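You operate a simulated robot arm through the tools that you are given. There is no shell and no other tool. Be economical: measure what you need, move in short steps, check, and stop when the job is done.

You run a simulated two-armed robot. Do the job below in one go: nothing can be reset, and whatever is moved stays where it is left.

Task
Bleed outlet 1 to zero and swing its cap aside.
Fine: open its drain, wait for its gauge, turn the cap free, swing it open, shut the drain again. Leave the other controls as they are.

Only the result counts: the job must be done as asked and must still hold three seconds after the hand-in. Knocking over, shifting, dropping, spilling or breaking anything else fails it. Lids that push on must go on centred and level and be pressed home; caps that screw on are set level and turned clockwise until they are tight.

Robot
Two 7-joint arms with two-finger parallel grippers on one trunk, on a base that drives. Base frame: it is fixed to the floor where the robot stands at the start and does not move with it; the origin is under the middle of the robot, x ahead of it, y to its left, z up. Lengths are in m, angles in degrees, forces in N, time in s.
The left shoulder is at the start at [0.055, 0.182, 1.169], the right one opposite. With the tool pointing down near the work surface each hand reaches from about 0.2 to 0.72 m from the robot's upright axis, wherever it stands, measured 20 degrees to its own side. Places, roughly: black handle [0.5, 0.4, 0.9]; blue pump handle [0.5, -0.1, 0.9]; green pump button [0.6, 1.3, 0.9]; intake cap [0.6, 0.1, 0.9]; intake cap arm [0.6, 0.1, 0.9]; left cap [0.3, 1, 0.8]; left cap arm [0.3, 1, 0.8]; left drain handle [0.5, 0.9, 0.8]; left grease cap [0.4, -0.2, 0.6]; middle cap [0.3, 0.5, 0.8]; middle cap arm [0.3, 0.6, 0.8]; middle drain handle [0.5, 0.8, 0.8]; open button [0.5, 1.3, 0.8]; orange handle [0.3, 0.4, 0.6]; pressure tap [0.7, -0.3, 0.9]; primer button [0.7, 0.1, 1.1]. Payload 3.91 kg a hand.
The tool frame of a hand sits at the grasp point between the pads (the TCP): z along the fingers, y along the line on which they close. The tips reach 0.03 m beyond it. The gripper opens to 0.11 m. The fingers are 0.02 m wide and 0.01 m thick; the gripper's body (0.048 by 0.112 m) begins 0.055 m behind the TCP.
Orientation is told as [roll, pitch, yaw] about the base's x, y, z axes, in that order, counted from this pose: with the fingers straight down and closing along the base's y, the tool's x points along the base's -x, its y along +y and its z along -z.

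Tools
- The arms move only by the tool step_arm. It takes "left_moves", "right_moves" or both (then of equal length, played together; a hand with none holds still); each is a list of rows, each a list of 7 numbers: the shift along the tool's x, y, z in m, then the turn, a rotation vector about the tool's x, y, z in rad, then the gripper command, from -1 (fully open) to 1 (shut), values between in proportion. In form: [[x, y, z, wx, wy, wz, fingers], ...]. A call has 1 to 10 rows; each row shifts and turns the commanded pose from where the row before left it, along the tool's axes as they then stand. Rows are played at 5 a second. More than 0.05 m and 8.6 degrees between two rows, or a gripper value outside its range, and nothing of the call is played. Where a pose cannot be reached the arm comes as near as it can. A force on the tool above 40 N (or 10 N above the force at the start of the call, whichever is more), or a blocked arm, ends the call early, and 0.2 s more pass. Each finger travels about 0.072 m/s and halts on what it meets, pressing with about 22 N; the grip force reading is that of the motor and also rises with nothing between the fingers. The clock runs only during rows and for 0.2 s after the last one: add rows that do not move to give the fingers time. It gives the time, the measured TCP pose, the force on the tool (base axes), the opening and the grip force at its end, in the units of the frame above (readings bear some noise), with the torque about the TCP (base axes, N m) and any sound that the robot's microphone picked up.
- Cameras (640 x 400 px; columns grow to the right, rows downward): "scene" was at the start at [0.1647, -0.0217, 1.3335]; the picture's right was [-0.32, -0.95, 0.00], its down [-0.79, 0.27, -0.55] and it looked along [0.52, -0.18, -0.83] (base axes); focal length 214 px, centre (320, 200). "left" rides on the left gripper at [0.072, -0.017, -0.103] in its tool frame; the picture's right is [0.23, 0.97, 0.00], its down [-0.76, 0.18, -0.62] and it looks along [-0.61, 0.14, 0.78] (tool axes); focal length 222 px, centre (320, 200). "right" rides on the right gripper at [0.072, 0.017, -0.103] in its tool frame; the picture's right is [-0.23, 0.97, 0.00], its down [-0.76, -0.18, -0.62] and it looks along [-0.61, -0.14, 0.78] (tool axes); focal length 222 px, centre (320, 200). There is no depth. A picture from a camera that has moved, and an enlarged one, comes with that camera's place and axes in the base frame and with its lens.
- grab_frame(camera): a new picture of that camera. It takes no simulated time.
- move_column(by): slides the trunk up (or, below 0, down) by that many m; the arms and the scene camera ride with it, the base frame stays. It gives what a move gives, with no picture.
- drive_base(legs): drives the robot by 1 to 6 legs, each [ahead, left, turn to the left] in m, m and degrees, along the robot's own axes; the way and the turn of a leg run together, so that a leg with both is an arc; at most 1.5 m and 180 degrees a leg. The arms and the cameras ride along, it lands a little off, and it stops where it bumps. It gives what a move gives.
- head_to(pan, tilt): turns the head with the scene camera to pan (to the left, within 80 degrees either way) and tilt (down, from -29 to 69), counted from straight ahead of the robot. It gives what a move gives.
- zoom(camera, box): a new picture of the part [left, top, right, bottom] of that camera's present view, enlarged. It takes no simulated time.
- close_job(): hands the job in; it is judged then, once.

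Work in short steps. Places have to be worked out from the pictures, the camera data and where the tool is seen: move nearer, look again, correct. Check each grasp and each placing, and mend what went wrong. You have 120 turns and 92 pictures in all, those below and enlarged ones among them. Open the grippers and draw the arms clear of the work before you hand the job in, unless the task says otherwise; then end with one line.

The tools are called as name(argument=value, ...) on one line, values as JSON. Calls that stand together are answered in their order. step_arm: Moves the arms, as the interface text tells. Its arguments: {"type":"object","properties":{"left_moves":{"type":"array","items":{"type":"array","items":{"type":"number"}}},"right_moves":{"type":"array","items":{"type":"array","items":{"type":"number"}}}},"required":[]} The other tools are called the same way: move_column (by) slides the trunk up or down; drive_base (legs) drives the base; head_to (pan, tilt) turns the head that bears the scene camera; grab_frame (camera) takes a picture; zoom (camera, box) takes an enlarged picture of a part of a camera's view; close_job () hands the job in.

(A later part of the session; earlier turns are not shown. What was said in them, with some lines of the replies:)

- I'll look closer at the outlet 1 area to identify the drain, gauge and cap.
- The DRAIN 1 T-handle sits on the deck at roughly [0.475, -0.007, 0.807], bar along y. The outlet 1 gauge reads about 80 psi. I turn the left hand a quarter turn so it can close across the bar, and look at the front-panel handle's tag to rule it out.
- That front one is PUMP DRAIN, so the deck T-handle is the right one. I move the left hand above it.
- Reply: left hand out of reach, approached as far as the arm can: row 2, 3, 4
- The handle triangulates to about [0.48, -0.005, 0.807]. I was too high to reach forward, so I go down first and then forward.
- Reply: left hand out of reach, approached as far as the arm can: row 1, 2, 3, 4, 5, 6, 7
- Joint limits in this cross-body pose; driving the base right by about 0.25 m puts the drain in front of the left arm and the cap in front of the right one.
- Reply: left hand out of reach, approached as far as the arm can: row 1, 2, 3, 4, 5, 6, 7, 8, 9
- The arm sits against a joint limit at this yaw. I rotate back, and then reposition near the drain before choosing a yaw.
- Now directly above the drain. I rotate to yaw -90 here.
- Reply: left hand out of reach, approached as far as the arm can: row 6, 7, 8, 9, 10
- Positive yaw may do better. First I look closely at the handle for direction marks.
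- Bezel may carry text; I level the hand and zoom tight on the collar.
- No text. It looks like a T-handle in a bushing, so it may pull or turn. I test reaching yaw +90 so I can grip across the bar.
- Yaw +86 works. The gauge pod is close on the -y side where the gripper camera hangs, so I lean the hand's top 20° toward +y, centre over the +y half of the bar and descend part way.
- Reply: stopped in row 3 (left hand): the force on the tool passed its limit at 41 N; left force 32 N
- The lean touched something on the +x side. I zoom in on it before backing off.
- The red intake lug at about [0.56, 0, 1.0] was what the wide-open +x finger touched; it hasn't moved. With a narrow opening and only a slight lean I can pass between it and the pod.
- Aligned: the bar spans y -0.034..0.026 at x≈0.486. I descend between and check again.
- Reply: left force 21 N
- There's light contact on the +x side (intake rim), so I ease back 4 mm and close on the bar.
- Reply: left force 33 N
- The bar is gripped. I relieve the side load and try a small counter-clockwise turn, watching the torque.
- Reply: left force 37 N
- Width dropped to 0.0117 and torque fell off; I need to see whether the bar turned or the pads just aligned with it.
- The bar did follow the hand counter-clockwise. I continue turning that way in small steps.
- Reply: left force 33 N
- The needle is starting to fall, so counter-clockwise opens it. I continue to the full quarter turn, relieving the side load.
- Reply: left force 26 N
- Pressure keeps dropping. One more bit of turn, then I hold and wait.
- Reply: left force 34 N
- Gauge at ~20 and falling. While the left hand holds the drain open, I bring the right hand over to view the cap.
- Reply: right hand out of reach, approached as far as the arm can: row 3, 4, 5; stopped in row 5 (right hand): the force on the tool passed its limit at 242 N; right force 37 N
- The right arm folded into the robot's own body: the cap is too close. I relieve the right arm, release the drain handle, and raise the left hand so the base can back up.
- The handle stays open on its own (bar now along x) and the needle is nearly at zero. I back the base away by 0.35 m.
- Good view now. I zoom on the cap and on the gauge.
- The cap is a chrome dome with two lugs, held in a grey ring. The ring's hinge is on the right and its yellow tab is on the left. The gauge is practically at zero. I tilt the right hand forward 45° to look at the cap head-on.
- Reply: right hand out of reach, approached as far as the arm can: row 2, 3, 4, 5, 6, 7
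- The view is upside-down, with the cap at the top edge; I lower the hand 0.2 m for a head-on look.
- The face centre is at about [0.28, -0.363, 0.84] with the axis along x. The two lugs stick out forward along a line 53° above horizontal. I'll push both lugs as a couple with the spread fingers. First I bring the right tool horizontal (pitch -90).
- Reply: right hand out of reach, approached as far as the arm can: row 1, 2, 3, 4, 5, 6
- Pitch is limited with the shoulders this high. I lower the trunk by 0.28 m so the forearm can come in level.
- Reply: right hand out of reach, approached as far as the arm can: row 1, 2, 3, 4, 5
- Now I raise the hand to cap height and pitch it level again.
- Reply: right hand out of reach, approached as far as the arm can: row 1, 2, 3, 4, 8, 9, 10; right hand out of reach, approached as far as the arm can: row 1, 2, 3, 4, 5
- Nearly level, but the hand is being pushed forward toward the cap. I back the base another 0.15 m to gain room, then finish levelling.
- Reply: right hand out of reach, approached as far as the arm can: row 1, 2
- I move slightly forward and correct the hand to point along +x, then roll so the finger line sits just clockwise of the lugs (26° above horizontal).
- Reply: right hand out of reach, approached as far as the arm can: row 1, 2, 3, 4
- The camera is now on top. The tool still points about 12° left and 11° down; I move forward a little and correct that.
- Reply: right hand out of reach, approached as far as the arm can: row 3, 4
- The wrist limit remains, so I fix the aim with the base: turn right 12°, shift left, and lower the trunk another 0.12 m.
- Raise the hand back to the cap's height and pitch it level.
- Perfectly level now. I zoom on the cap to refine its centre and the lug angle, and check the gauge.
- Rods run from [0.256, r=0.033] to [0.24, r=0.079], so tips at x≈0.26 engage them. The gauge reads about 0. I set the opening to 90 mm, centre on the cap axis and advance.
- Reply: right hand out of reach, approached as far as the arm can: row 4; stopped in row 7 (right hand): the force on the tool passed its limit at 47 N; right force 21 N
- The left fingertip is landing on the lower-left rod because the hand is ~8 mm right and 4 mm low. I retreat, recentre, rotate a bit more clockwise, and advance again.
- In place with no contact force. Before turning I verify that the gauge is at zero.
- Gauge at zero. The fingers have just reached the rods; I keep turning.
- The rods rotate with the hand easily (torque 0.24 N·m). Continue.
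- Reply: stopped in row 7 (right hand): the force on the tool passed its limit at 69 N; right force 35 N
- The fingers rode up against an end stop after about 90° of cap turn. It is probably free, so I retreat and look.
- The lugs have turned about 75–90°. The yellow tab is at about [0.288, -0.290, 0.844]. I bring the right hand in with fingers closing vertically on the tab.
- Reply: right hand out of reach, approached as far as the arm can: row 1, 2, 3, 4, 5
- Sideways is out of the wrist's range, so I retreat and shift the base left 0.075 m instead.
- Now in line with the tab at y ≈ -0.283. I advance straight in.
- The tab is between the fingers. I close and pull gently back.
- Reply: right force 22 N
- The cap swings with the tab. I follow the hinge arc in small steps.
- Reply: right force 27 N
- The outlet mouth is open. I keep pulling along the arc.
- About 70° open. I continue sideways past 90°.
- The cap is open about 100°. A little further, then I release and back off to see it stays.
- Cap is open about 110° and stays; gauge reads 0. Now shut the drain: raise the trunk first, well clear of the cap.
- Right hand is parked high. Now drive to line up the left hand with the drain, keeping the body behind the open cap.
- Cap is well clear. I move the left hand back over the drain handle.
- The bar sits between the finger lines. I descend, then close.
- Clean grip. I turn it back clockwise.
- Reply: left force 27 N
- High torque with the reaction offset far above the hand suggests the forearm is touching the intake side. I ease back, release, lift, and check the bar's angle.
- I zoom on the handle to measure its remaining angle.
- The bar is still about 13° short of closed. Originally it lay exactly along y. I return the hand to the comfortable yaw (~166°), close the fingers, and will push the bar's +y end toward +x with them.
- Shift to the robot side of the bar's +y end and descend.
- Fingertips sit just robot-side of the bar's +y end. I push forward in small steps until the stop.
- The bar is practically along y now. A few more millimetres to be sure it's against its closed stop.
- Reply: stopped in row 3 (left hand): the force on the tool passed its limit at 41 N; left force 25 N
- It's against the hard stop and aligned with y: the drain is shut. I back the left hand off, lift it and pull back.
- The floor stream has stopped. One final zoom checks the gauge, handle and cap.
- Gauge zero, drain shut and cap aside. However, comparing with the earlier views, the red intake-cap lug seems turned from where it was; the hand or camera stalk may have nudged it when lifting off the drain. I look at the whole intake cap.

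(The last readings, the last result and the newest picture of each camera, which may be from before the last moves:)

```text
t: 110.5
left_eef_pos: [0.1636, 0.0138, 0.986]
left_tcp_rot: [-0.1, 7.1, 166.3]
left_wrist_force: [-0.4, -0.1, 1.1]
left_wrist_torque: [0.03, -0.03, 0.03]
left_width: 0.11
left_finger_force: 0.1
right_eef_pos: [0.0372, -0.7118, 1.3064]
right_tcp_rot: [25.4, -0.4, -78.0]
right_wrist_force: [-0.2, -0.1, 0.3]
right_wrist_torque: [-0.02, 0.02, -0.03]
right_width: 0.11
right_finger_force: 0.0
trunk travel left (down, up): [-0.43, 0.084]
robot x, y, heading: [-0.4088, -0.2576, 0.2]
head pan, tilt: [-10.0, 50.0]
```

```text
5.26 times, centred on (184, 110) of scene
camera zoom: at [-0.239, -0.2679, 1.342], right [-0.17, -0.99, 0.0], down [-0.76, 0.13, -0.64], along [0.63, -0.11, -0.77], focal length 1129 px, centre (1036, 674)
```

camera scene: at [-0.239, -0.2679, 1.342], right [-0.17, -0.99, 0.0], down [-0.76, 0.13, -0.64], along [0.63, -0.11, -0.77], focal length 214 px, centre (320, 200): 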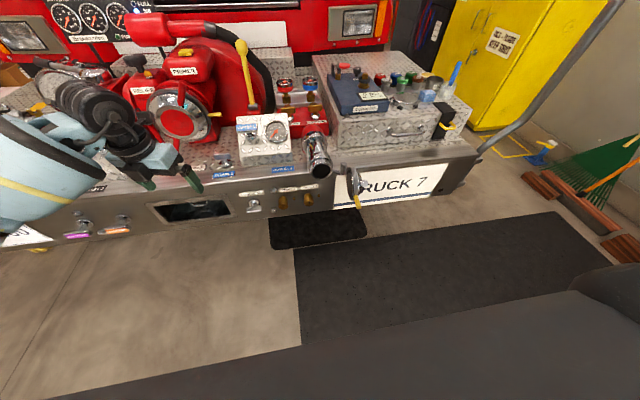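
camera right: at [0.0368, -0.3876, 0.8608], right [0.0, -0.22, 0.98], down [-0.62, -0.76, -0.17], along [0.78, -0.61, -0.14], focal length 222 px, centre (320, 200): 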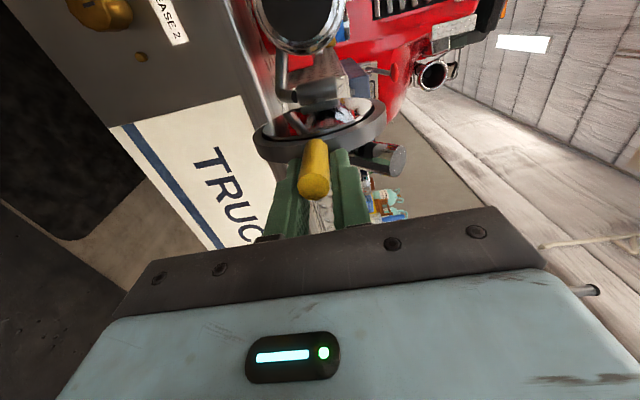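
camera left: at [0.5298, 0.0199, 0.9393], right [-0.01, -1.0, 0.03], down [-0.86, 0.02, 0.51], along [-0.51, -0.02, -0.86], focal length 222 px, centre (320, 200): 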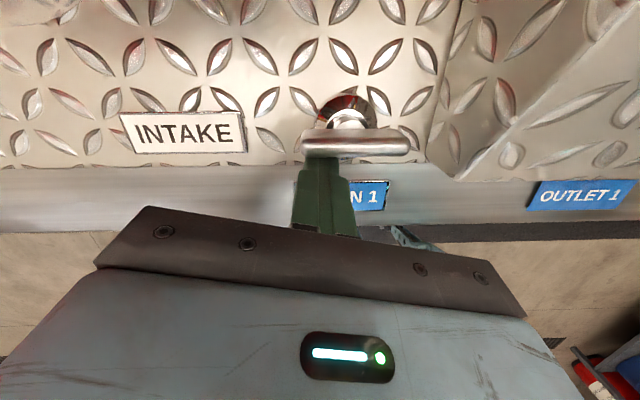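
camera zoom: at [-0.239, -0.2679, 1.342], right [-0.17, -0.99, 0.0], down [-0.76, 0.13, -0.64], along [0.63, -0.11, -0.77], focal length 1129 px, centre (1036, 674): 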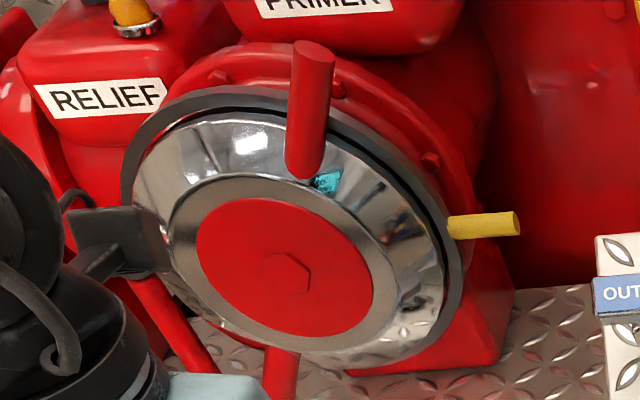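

It is: the upper intake lug now sits at about 62° above horizontal (seen from the front), while the early views put it at about 30°. I must turn it back clockwise to its tight stop. First I turn the left hand to a forward-tilted pose in free space.

step_arm(left_moves=[[0, 0, 0, -0.02, 0, 0.145, 1], [0, 0, 0, -0.02, 0, 0.145, 1], [0, 0, 0, -0.02, 0, 0.145, 1], [0, 0, 0, -0.02, 0, 0.145, 1], [0, 0, 0, -0.02, 0, 0.145, 1], [0, 0, 0, -0.02, 0, 0.145, 1], [0, 0, 0, -0.02, 0, 0.145, 1], [0, 0, 0, -0.02, 0, 0.145, 1], [0, 0, 0, -0.02, 0, 0.145, 1], [0, 0, 0, -0.02, 0, 0.145, 1]])

step_arm(left_moves=[[0, 0, 0, -0.02, 0, 0.145, 1], [0, 0, 0, -0.02, 0, 0.145, 1], [0, 0, 0, -0.02, 0, 0.145, 1], [0, 0, 0, -0.02, 0, 0.145, 1], [0, 0, 0, -0.02, 0, 0.145, 1], [0, 0, 0, -0.02, 0, 0.145, 1], [0, 0, 0, -0.02, 0, 0.145, 1], [0, 0, 0, -0.02, 0, 0.145, 1], [0, 0, 0, -0.02, 0, 0.145, 1], [0, 0, 0, -0.01, 0, 0.1, 1]])

step_arm(left_moves=[[0, 0, 0, 0, -0.14, 0, 1], [0, 0, 0, 0, -0.14, 0, 1], [0, 0, 0, 0, -0.14, 0, 1], [0, 0, 0, 0, -0.14, 0, 1], [0, 0, 0, 0, -0.14, 0, 1]])

```text
t: 112.7
left_eef_pos: [0.1638, 0.0133, 0.9863]
left_tcp_rot: [0.8, 7.7, 82.3]
left_wrist_force: [-0.4, -0.4, 0.2]
left_wrist_torque: [0.02, 0.01, 0.04]
left_width: 0.0
left_finger_force: 22.1
right_eef_pos: [0.0375, -0.7121, 1.3059]
right_tcp_rot: [25.5, -0.4, -78.0]
right_wrist_force: [0.4, -0.9, 0.3]
right_wrist_torque: [0.0, 0.01, 0.0]
right_width: 0.1102
right_finger_force: 0.0
trunk travel left (down, up): [-0.43, 0.084]
robot x, y, heading: [-0.4137, -0.2572, 0.3]
head pan, tilt: [-10.0, 50.0]
```

```text
t: 114.8
left_eef_pos: [0.1635, 0.0148, 0.986]
left_tcp_rot: [0.2, 8.5, 1.0]
left_wrist_force: [0.5, -0.2, 0.5]
left_wrist_torque: [-0.02, -0.02, -0.03]
left_width: 0.0
left_finger_force: 22.1
right_eef_pos: [0.037, -0.7124, 1.3077]
right_tcp_rot: [25.5, -0.4, -77.8]
right_wrist_force: [-0.1, 1.5, -0.6]
right_wrist_torque: [-0.01, -0.01, -0.03]
right_width: 0.1102
right_finger_force: 0.1
trunk travel left (down, up): [-0.43, 0.084]
robot x, y, heading: [-0.4162, -0.2574, 0.3]
head pan, tilt: [-10.0, 50.0]
```

```text
t: 116.0
left_eef_pos: [0.1624, 0.0134, 0.9879]
left_tcp_rot: [0.0, -31.7, 1.2]
left_wrist_force: [0.3, 0.3, 0.4]
left_wrist_torque: [0.01, 0.02, 0.02]
left_width: 0.0001
left_finger_force: 22.1
right_eef_pos: [0.0367, -0.7124, 1.3062]
right_tcp_rot: [25.5, -0.4, -77.9]
right_wrist_force: [-0.5, -0.7, -0.1]
right_wrist_torque: [0.0, 0.0, -0.03]
right_width: 0.1099
right_finger_force: 0.1
trunk travel left (down, up): [-0.43, 0.084]
robot x, y, heading: [-0.4135, -0.2562, 0.7]
head pan, tilt: [-10.0, 50.0]
```

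Good pose. I raise the hand, then drive forward to the intake.

step_arm(left_moves=[[-0.0217, 0.0, -0.035, 0, 0, 0, 1], [-0.0217, 0.0, -0.035, 0, 0, 0, 1], [-0.0217, 0.0, -0.035, 0, 0, 0, 1], [-0.0217, 0.0, -0.035, 0, 0, 0, 1]])

drive_base(legs=[[0, 0.08, 0], [0.28, 0, 0]])

grab_frame(camera="left")

```text
t: 117.0
left_eef_pos: [0.1631, 0.0128, 1.154]
left_tcp_rot: [0.0, -31.6, 1.1]
left_wrist_force: [-0.3, -0.7, 1.4]
left_wrist_torque: [0.02, 0.01, 0.0]
left_width: 0.0001
left_finger_force: 21.8
right_eef_pos: [0.0379, -0.7126, 1.3064]
right_tcp_rot: [25.5, -0.4, -77.9]
right_wrist_force: [0.9, -0.1, 0.0]
right_wrist_torque: [0.0, 0.01, 0.0]
right_width: 0.1096
right_finger_force: 0.1
trunk travel left (down, up): [-0.43, 0.084]
robot x, y, heading: [-0.4145, -0.2583, 0.1]
head pan, tilt: [-10.0, 50.0]
```

```text
t: 120.0
left_eef_pos: [0.444, 0.0942, 1.1526]
left_tcp_rot: [0.0, -31.7, 1.1]
left_wrist_force: [0.0, -1.3, 0.2]
left_wrist_torque: [0.02, 0.01, -0.01]
left_width: 0.0
left_finger_force: 22.1
right_eef_pos: [0.3159, -0.6308, 1.3068]
right_tcp_rot: [25.4, -0.4, -77.9]
right_wrist_force: [-0.2, -0.1, 0.1]
right_wrist_torque: [0.0, 0.01, -0.01]
right_width: 0.11
right_finger_force: 0.0
trunk travel left (down, up): [-0.43, 0.084]
robot x, y, heading: [-0.1384, -0.1754, 0.6]
head pan, tilt: [-10.0, 50.0]
```

```text
9 pictures are left
camera left: at [0.3279, 0.0753, 1.2041], right [-0.21, 0.97, -0.12], down [0.32, 0.18, 0.93], along [0.92, 0.16, -0.35], focal length 222 px, centre (320, 200)
```

left: 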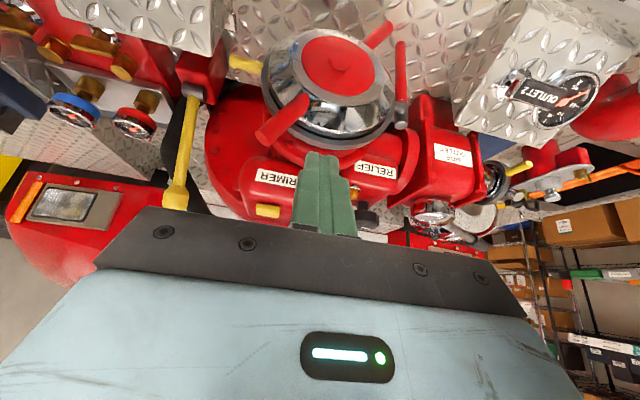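

The upper lug is at about [0.55, 0.038, 1.057]. I bring the closed fingertips down on its +y side.

step_arm(left_moves=[[-0.0112, -0.0033, 0.0316, 0, 0, 0, 1], [-0.0112, -0.0033, 0.0316, 0, 0, 0, 1], [-0.0112, -0.0033, 0.0316, 0, 0, 0, 1], [-0.0112, -0.0033, 0.0316, 0, 0, 0, 1], [0, 0, 0, 0, 0, 0, 1]])

grab_frame(camera="left")

```text
t: 121.2
left_eef_pos: [0.5475, 0.0836, 1.0688]
left_tcp_rot: [0.1, -31.6, 1.1]
left_wrist_force: [-0.4, 0.5, 0.1]
left_wrist_torque: [-0.02, 0.0, 0.0]
left_width: 0.0
left_finger_force: 22.2
right_eef_pos: [0.3153, -0.6306, 1.3077]
right_tcp_rot: [25.6, -0.4, -78.0]
right_wrist_force: [-0.3, 0.0, 0.1]
right_wrist_torque: [0.03, 0.02, -0.01]
right_width: 0.1097
right_finger_force: 0.0
trunk travel left (down, up): [-0.43, 0.084]
robot x, y, heading: [-0.1356, -0.1746, 0.2]
head pan, tilt: [-10.0, 50.0]
```

```text
8 pictures are left
camera left: at [0.4321, 0.0643, 1.1199], right [-0.21, 0.97, -0.12], down [0.32, 0.18, 0.93], along [0.92, 0.16, -0.35], focal length 222 px, centre (320, 200)
```

left: 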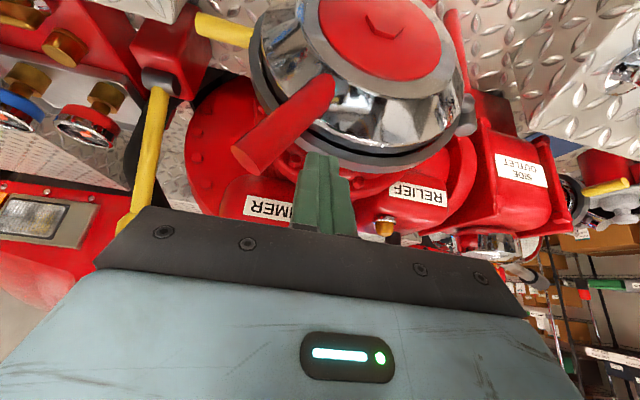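

The finger is on the correct side, but it needs about 18 mm more depth to overlap the rod. I advance and start pushing along the clockwise arc.

step_arm(left_moves=[[-0.0153, 0, 0.0095, 0, 0, 0, 1], [0.0018, -0.016, 0.003, 0, 0, 0, 1], [0.0032, -0.0157, 0.0051, 0, 0, 0, 1], [0.0044, -0.0147, 0.0071, 0, 0, 0, 1]])

grab_frame(camera="left")

```text
t: 122.2
left_eef_pos: [0.5676, 0.0367, 1.0509]
left_tcp_rot: [0.0, -31.6, 1.1]
left_wrist_force: [1.3, 0.4, -0.6]
left_wrist_torque: [0.05, 0.01, 0.01]
left_width: 0.0
left_finger_force: 21.9
right_eef_pos: [0.3161, -0.6307, 1.3054]
right_tcp_rot: [25.5, -0.4, -78.1]
right_wrist_force: [0.6, -0.3, -0.2]
right_wrist_torque: [-0.01, 0.02, 0.0]
right_width: 0.1101
right_finger_force: 0.0
trunk travel left (down, up): [-0.43, 0.084]
robot x, y, heading: [-0.1363, -0.1728, 0.6]
head pan, tilt: [-10.0, 50.0]
```

```text
7 pictures are left
camera left: at [0.4521, 0.0176, 1.1017], right [-0.21, 0.97, -0.12], down [0.32, 0.18, 0.93], along [0.92, 0.16, -0.35], focal length 222 px, centre (320, 200)
```

left: 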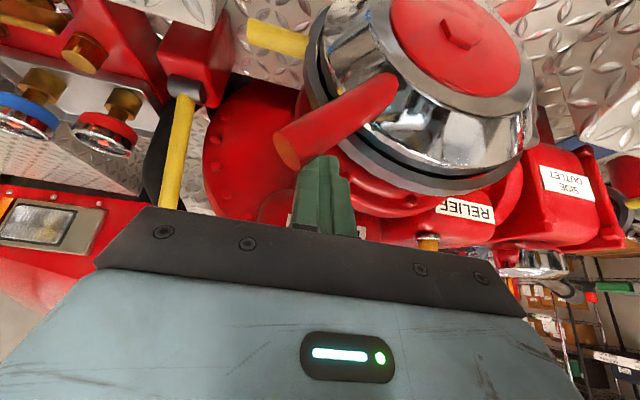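

The lug is moving (its tip is now at about y 0.014, z 1.028) with little friction. The original tip was about y -0.011, z 1.002. I continue in small steps watching for the stop.

step_arm(left_moves=[[0.0042, -0.009, 0.0068, 0, 0, 0, 1], [0.0042, -0.008, 0.0068, 0, 0, 0, 1], [0, 0, 0, 0, 0, 0, 1]])

step_arm(left_moves=[[0.0037, -0.006, 0.006, 0, 0, 0, 1], [0, 0, 0, 0, 0, 0, 1]])

grab_frame(camera="left")

```text
t: 123.0
left_eef_pos: [0.5676, 0.0201, 1.0354]
left_tcp_rot: [0.0, -31.6, 1.1]
left_wrist_force: [1.0, -0.7, -0.4]
left_wrist_torque: [-0.02, -0.01, 0.02]
left_width: 0.0
left_finger_force: 22.3
right_eef_pos: [0.3163, -0.6307, 1.3059]
right_tcp_rot: [25.5, -0.4, -78.0]
right_wrist_force: [0.0, 0.1, -0.4]
right_wrist_torque: [-0.02, 0.03, 0.02]
right_width: 0.1099
right_finger_force: 0.1
trunk travel left (down, up): [-0.43, 0.084]
robot x, y, heading: [-0.1366, -0.1755, 0.2]
head pan, tilt: [-10.0, 50.0]
```

```text
t: 123.6
left_eef_pos: [0.5674, 0.0147, 1.0282]
left_tcp_rot: [0.0, -31.5, 1.1]
left_wrist_force: [0.8, -0.7, 0.4]
left_wrist_torque: [-0.01, -0.02, 0.0]
left_width: 0.0
left_finger_force: 21.9
right_eef_pos: [0.3152, -0.6306, 1.3066]
right_tcp_rot: [25.5, -0.3, -78.1]
right_wrist_force: [-0.6, 0.7, -0.3]
right_wrist_torque: [-0.01, -0.02, 0.03]
right_width: 0.1101
right_finger_force: 0.1
trunk travel left (down, up): [-0.43, 0.084]
robot x, y, heading: [-0.1366, -0.1729, 0.2]
head pan, tilt: [-10.0, 50.0]
```

```text
6 pictures are left
camera left: at [0.452, -0.0047, 1.0785], right [-0.21, 0.97, -0.12], down [0.32, 0.18, 0.93], along [0.92, 0.16, -0.35], focal length 222 px, centre (320, 200)
```

left: 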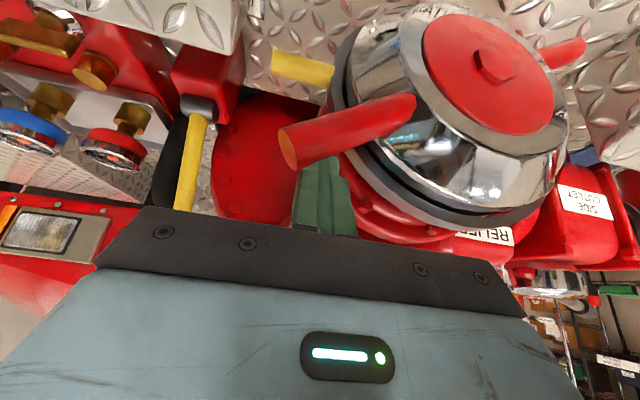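

The tip is now at about y -0.008, z 1.003, almost the original place. I push a few more millimetres, watching for the tight stop.

step_arm(left_moves=[[0.0016, -0.003, 0.0026, 0, 0, 0, 1], [0, 0, 0, 0, 0, 0, 1]])

step_arm(left_moves=[[0.0016, -0.003, 0.0026, 0, 0, 0, 1], [0, 0, 0, 0, 0, 0, 1]])

```text
t: 124.2
left_eef_pos: [0.5674, 0.0121, 1.0254]
left_tcp_rot: [0.0, -31.6, 1.1]
left_wrist_force: [0.8, 0.7, -0.6]
left_wrist_torque: [-0.02, 0.0, -0.01]
left_width: 0.0
left_finger_force: 21.9
right_eef_pos: [0.3162, -0.6297, 1.3066]
right_tcp_rot: [25.5, -0.5, -78.0]
right_wrist_force: [0.0, -0.5, 0.1]
right_wrist_torque: [-0.02, 0.0, 0.0]
right_width: 0.1102
right_finger_force: 0.1
trunk travel left (down, up): [-0.43, 0.084]
robot x, y, heading: [-0.1363, -0.174, 0.1]
head pan, tilt: [-10.0, 50.0]
```

```text
t: 124.8
left_eef_pos: [0.5676, 0.0077, 1.022]
left_tcp_rot: [0.0, -31.6, 1.1]
left_wrist_force: [1.9, 1.5, 0.3]
left_wrist_torque: [-0.01, -0.06, -0.01]
left_width: 0.0001
left_finger_force: 21.5
right_eef_pos: [0.3165, -0.6309, 1.3065]
right_tcp_rot: [25.5, -0.3, -78.0]
right_wrist_force: [0.0, 0.6, -0.5]
right_wrist_torque: [0.05, -0.04, 0.03]
right_width: 0.11
right_finger_force: 0.0
trunk travel left (down, up): [-0.43, 0.084]
robot x, y, heading: [-0.1318, -0.1767, 0.5]
head pan, tilt: [-10.0, 50.0]
```

Still no stop; two more small steps.

step_arm(left_moves=[[0.0016, -0.003, 0.0026, 0, 0, 0, 1], [0, 0, 0, 0, 0, 0, 1]])

step_arm(left_moves=[[0.0016, -0.003, 0.0026, 0, 0, 0, 1], [0, 0, 0, 0, 0, 0, 1]])

grab_frame(camera="left")

```text
t: 125.4
left_eef_pos: [0.5677, 0.007, 1.019]
left_tcp_rot: [0.0, -31.6, 1.1]
left_wrist_force: [2.3, 1.9, 1.5]
left_wrist_torque: [0.0, 0.0, 0.02]
left_width: 0.0
left_finger_force: 22.2
right_eef_pos: [0.3149, -0.6316, 1.3065]
right_tcp_rot: [25.5, -0.4, -77.9]
right_wrist_force: [0.5, 0.3, -0.3]
right_wrist_torque: [-0.04, 0.01, 0.02]
right_width: 0.11
right_finger_force: 0.1
trunk travel left (down, up): [-0.43, 0.084]
robot x, y, heading: [-0.1363, -0.1744, 0.4]
head pan, tilt: [-10.0, 50.0]
```

```text
t: 126.0
left_eef_pos: [0.5668, 0.0026, 1.0166]
left_tcp_rot: [0.0, -31.7, 1.0]
left_wrist_force: [2.1, 2.7, 0.9]
left_wrist_torque: [0.03, -0.02, 0.02]
left_width: 0.0001
left_finger_force: 22.2
right_eef_pos: [0.3159, -0.6304, 1.3064]
right_tcp_rot: [25.6, -0.5, -78.0]
right_wrist_force: [0.3, 0.0, -0.2]
right_wrist_torque: [0.02, 0.03, -0.01]
right_width: 0.1102
right_finger_force: 0.1
trunk travel left (down, up): [-0.43, 0.084]
robot x, y, heading: [-0.1354, -0.1762, 0.3]
head pan, tilt: [-10.0, 50.0]
```

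```text
5 pictures are left
camera left: at [0.4522, -0.0162, 1.0665], right [-0.21, 0.97, -0.12], down [0.32, 0.18, 0.93], along [0.92, 0.16, -0.35], focal length 222 px, centre (320, 200)
```

left: 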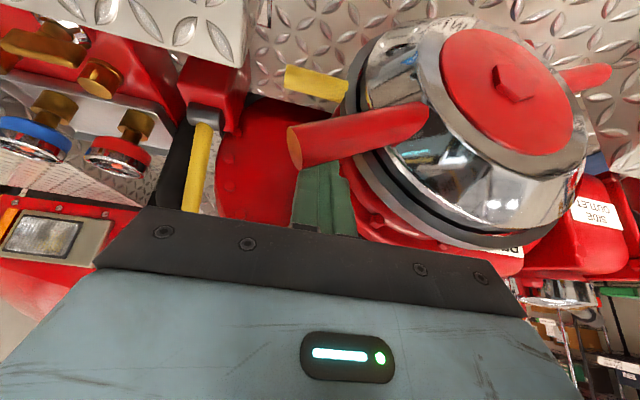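

Within a few degrees of the original, and the resistance is slightly rising. Two more small steps to feel for the tight stop.

step_arm(left_moves=[[0.0017, -0.0025, 0.0027, 0, 0, 0, 1], [0, 0, 0, 0, 0, 0, 1]])

step_arm(left_moves=[[0.0017, -0.0025, 0.0027, 0, 0, 0, 1], [0, 0, 0, 0, 0, 0, 1]])

```text
t: 126.6
left_eef_pos: [0.5669, 0.0019, 1.0155]
left_tcp_rot: [0.0, -31.7, 1.1]
left_wrist_force: [5.1, 6.3, 9.7]
left_wrist_torque: [-0.13, 0.08, 0.0]
left_width: 0.0
left_finger_force: 22.7
right_eef_pos: [0.3165, -0.63, 1.307]
right_tcp_rot: [25.6, -0.4, -78.0]
right_wrist_force: [-0.6, 0.0, 0.6]
right_wrist_torque: [-0.01, -0.02, 0.0]
right_width: 0.11
right_finger_force: 0.0
trunk travel left (down, up): [-0.43, 0.084]
robot x, y, heading: [-0.1319, -0.1747, 0.6]
head pan, tilt: [-10.0, 50.0]
```

```text
t: 127.2
left_eef_pos: [0.5688, -0.0002, 1.0118]
left_tcp_rot: [-0.1, -31.9, 1.2]
left_wrist_force: [14.0, 11.3, 19.8]
left_wrist_torque: [-0.28, 0.2, 0.09]
left_width: 0.0001
left_finger_force: 22.1
right_eef_pos: [0.3147, -0.6287, 1.3075]
right_tcp_rot: [25.6, -0.3, -78.0]
right_wrist_force: [0.2, -0.2, -0.1]
right_wrist_torque: [0.0, 0.02, 0.01]
right_width: 0.1102
right_finger_force: 0.1
trunk travel left (down, up): [-0.43, 0.084]
robot x, y, heading: [-0.1308, -0.1741, 0.2]
head pan, tilt: [-10.0, 50.0]
```

The force jumped to about 27 N: the intake cap is back at its tight stop. I back the finger off, lift clear, and drive back.

step_arm(left_moves=[[-0.006, 0.012, -0.01, 0, 0, 0, 1], [0, 0.01, -0.03, 0, 0, 0, 1], [0, 0, -0.04, 0, 0, 0, 1], [0, 0, -0.04, 0, 0, 0, 1], [0, 0, -0.03, 0, 0, 0, 1]])

drive_base(legs=[[-0.28, 0, 0]])

step_arm(left_moves=[[0, 0, 0, 0, 0, 0, -1], [0, 0, 0, 0, 0, 0, -1], [0, 0, 0, 0, 0, 0, -1], [0, 0, 0, 0, 0, 0, -1], [0, 0, 0, 0, 0, 0, -1], [0, 0, 0, 0, 0, 0, -1], [0, 0, 0, 0, 0, 0, -1], [0, 0, 0, 0, 0, 0, -1]])

grab_frame(camera="scene")

```text
t: 128.4
left_eef_pos: [0.4942, 0.0166, 1.1391]
left_tcp_rot: [0.1, -31.7, 1.0]
left_wrist_force: [0.2, 0.0, -0.2]
left_wrist_torque: [-0.01, 0.03, -0.03]
left_width: 0.0
left_finger_force: 22.4
right_eef_pos: [0.3161, -0.6303, 1.3064]
right_tcp_rot: [25.5, -0.5, -78.1]
right_wrist_force: [0.1, 0.3, -0.8]
right_wrist_torque: [-0.01, 0.03, -0.01]
right_width: 0.11
right_finger_force: 0.0
trunk travel left (down, up): [-0.43, 0.084]
robot x, y, heading: [-0.1323, -0.1767, 0.2]
head pan, tilt: [-10.0, 50.0]
```

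```text
t: 130.3
left_eef_pos: [0.2174, 0.0148, 1.1394]
left_tcp_rot: [-0.1, -31.5, 1.0]
left_wrist_force: [-1.3, -0.5, 0.7]
left_wrist_torque: [0.01, -0.03, 0.03]
left_width: 0.0
left_finger_force: 21.9
right_eef_pos: [0.0388, -0.6329, 1.3066]
right_tcp_rot: [25.4, -0.4, -78.0]
right_wrist_force: [0.1, -0.9, -0.1]
right_wrist_torque: [0.04, 0.01, 0.02]
right_width: 0.1099
right_finger_force: 0.1
trunk travel left (down, up): [-0.43, 0.084]
robot x, y, heading: [-0.4064, -0.175, 0.4]
head pan, tilt: [-10.0, 50.0]
```

```text
t: 132.1
left_eef_pos: [0.2172, 0.0148, 1.1404]
left_tcp_rot: [0.1, -31.7, 1.1]
left_wrist_force: [-0.2, -0.7, 0.1]
left_wrist_torque: [0.0, 0.01, -0.01]
left_width: 0.1096
left_finger_force: 0.1
right_eef_pos: [0.0387, -0.6315, 1.3074]
right_tcp_rot: [25.5, -0.4, -78.0]
right_wrist_force: [-0.4, 0.6, 0.1]
right_wrist_torque: [-0.03, -0.01, 0.01]
right_width: 0.11
right_finger_force: 0.0
trunk travel left (down, up): [-0.43, 0.084]
robot x, y, heading: [-0.4112, -0.175, 0.3]
head pan, tilt: [-10.0, 50.0]
```

```text
4 pictures are left
camera scene: at [-0.2369, -0.1877, 1.342], right [-0.17, -0.99, 0.0], down [-0.76, 0.13, -0.64], along [0.63, -0.11, -0.77], focal length 214 px, centre (320, 200)
```

scene: 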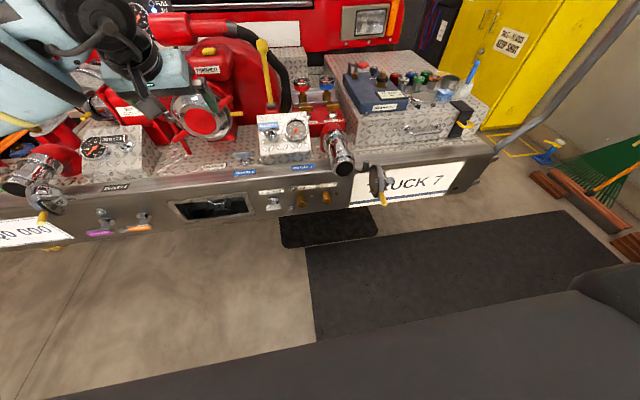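

One last close look at the result.

zoom(camera="scene", box=[150, 80, 400, 215])

```text
2.56 times, centred on (275, 148) of scene
camera zoom: at [-0.2369, -0.1877, 1.342], right [-0.17, -0.99, 0.0], down [-0.76, 0.13, -0.64], along [0.63, -0.11, -0.77], focal length 549 px, centre (435, 334)
```

zoom: 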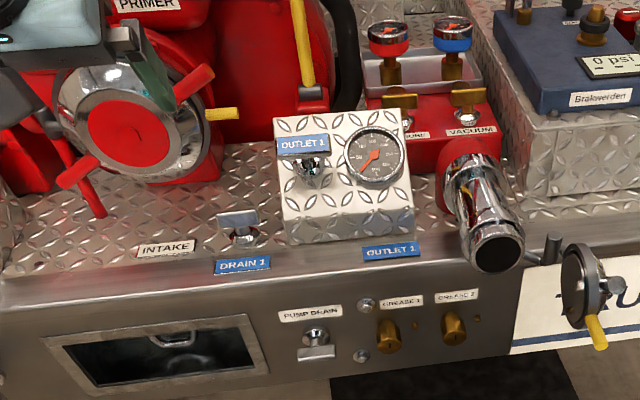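

The outlet 1 gauge is at zero, the cap is swung aside, and the drain is shut. The intake lug is back in its original upper-right position, and both hands are open and clear.

close_job()

```text
The job is handed in.
```

Outlet 1 is bled to zero, its cap is turned free and swung about 110° open, and its drain is shut against the stop. I knocked the intake cap about 30° loose along the way, then turned it clockwise back to its tight stop; I moved no other controls.
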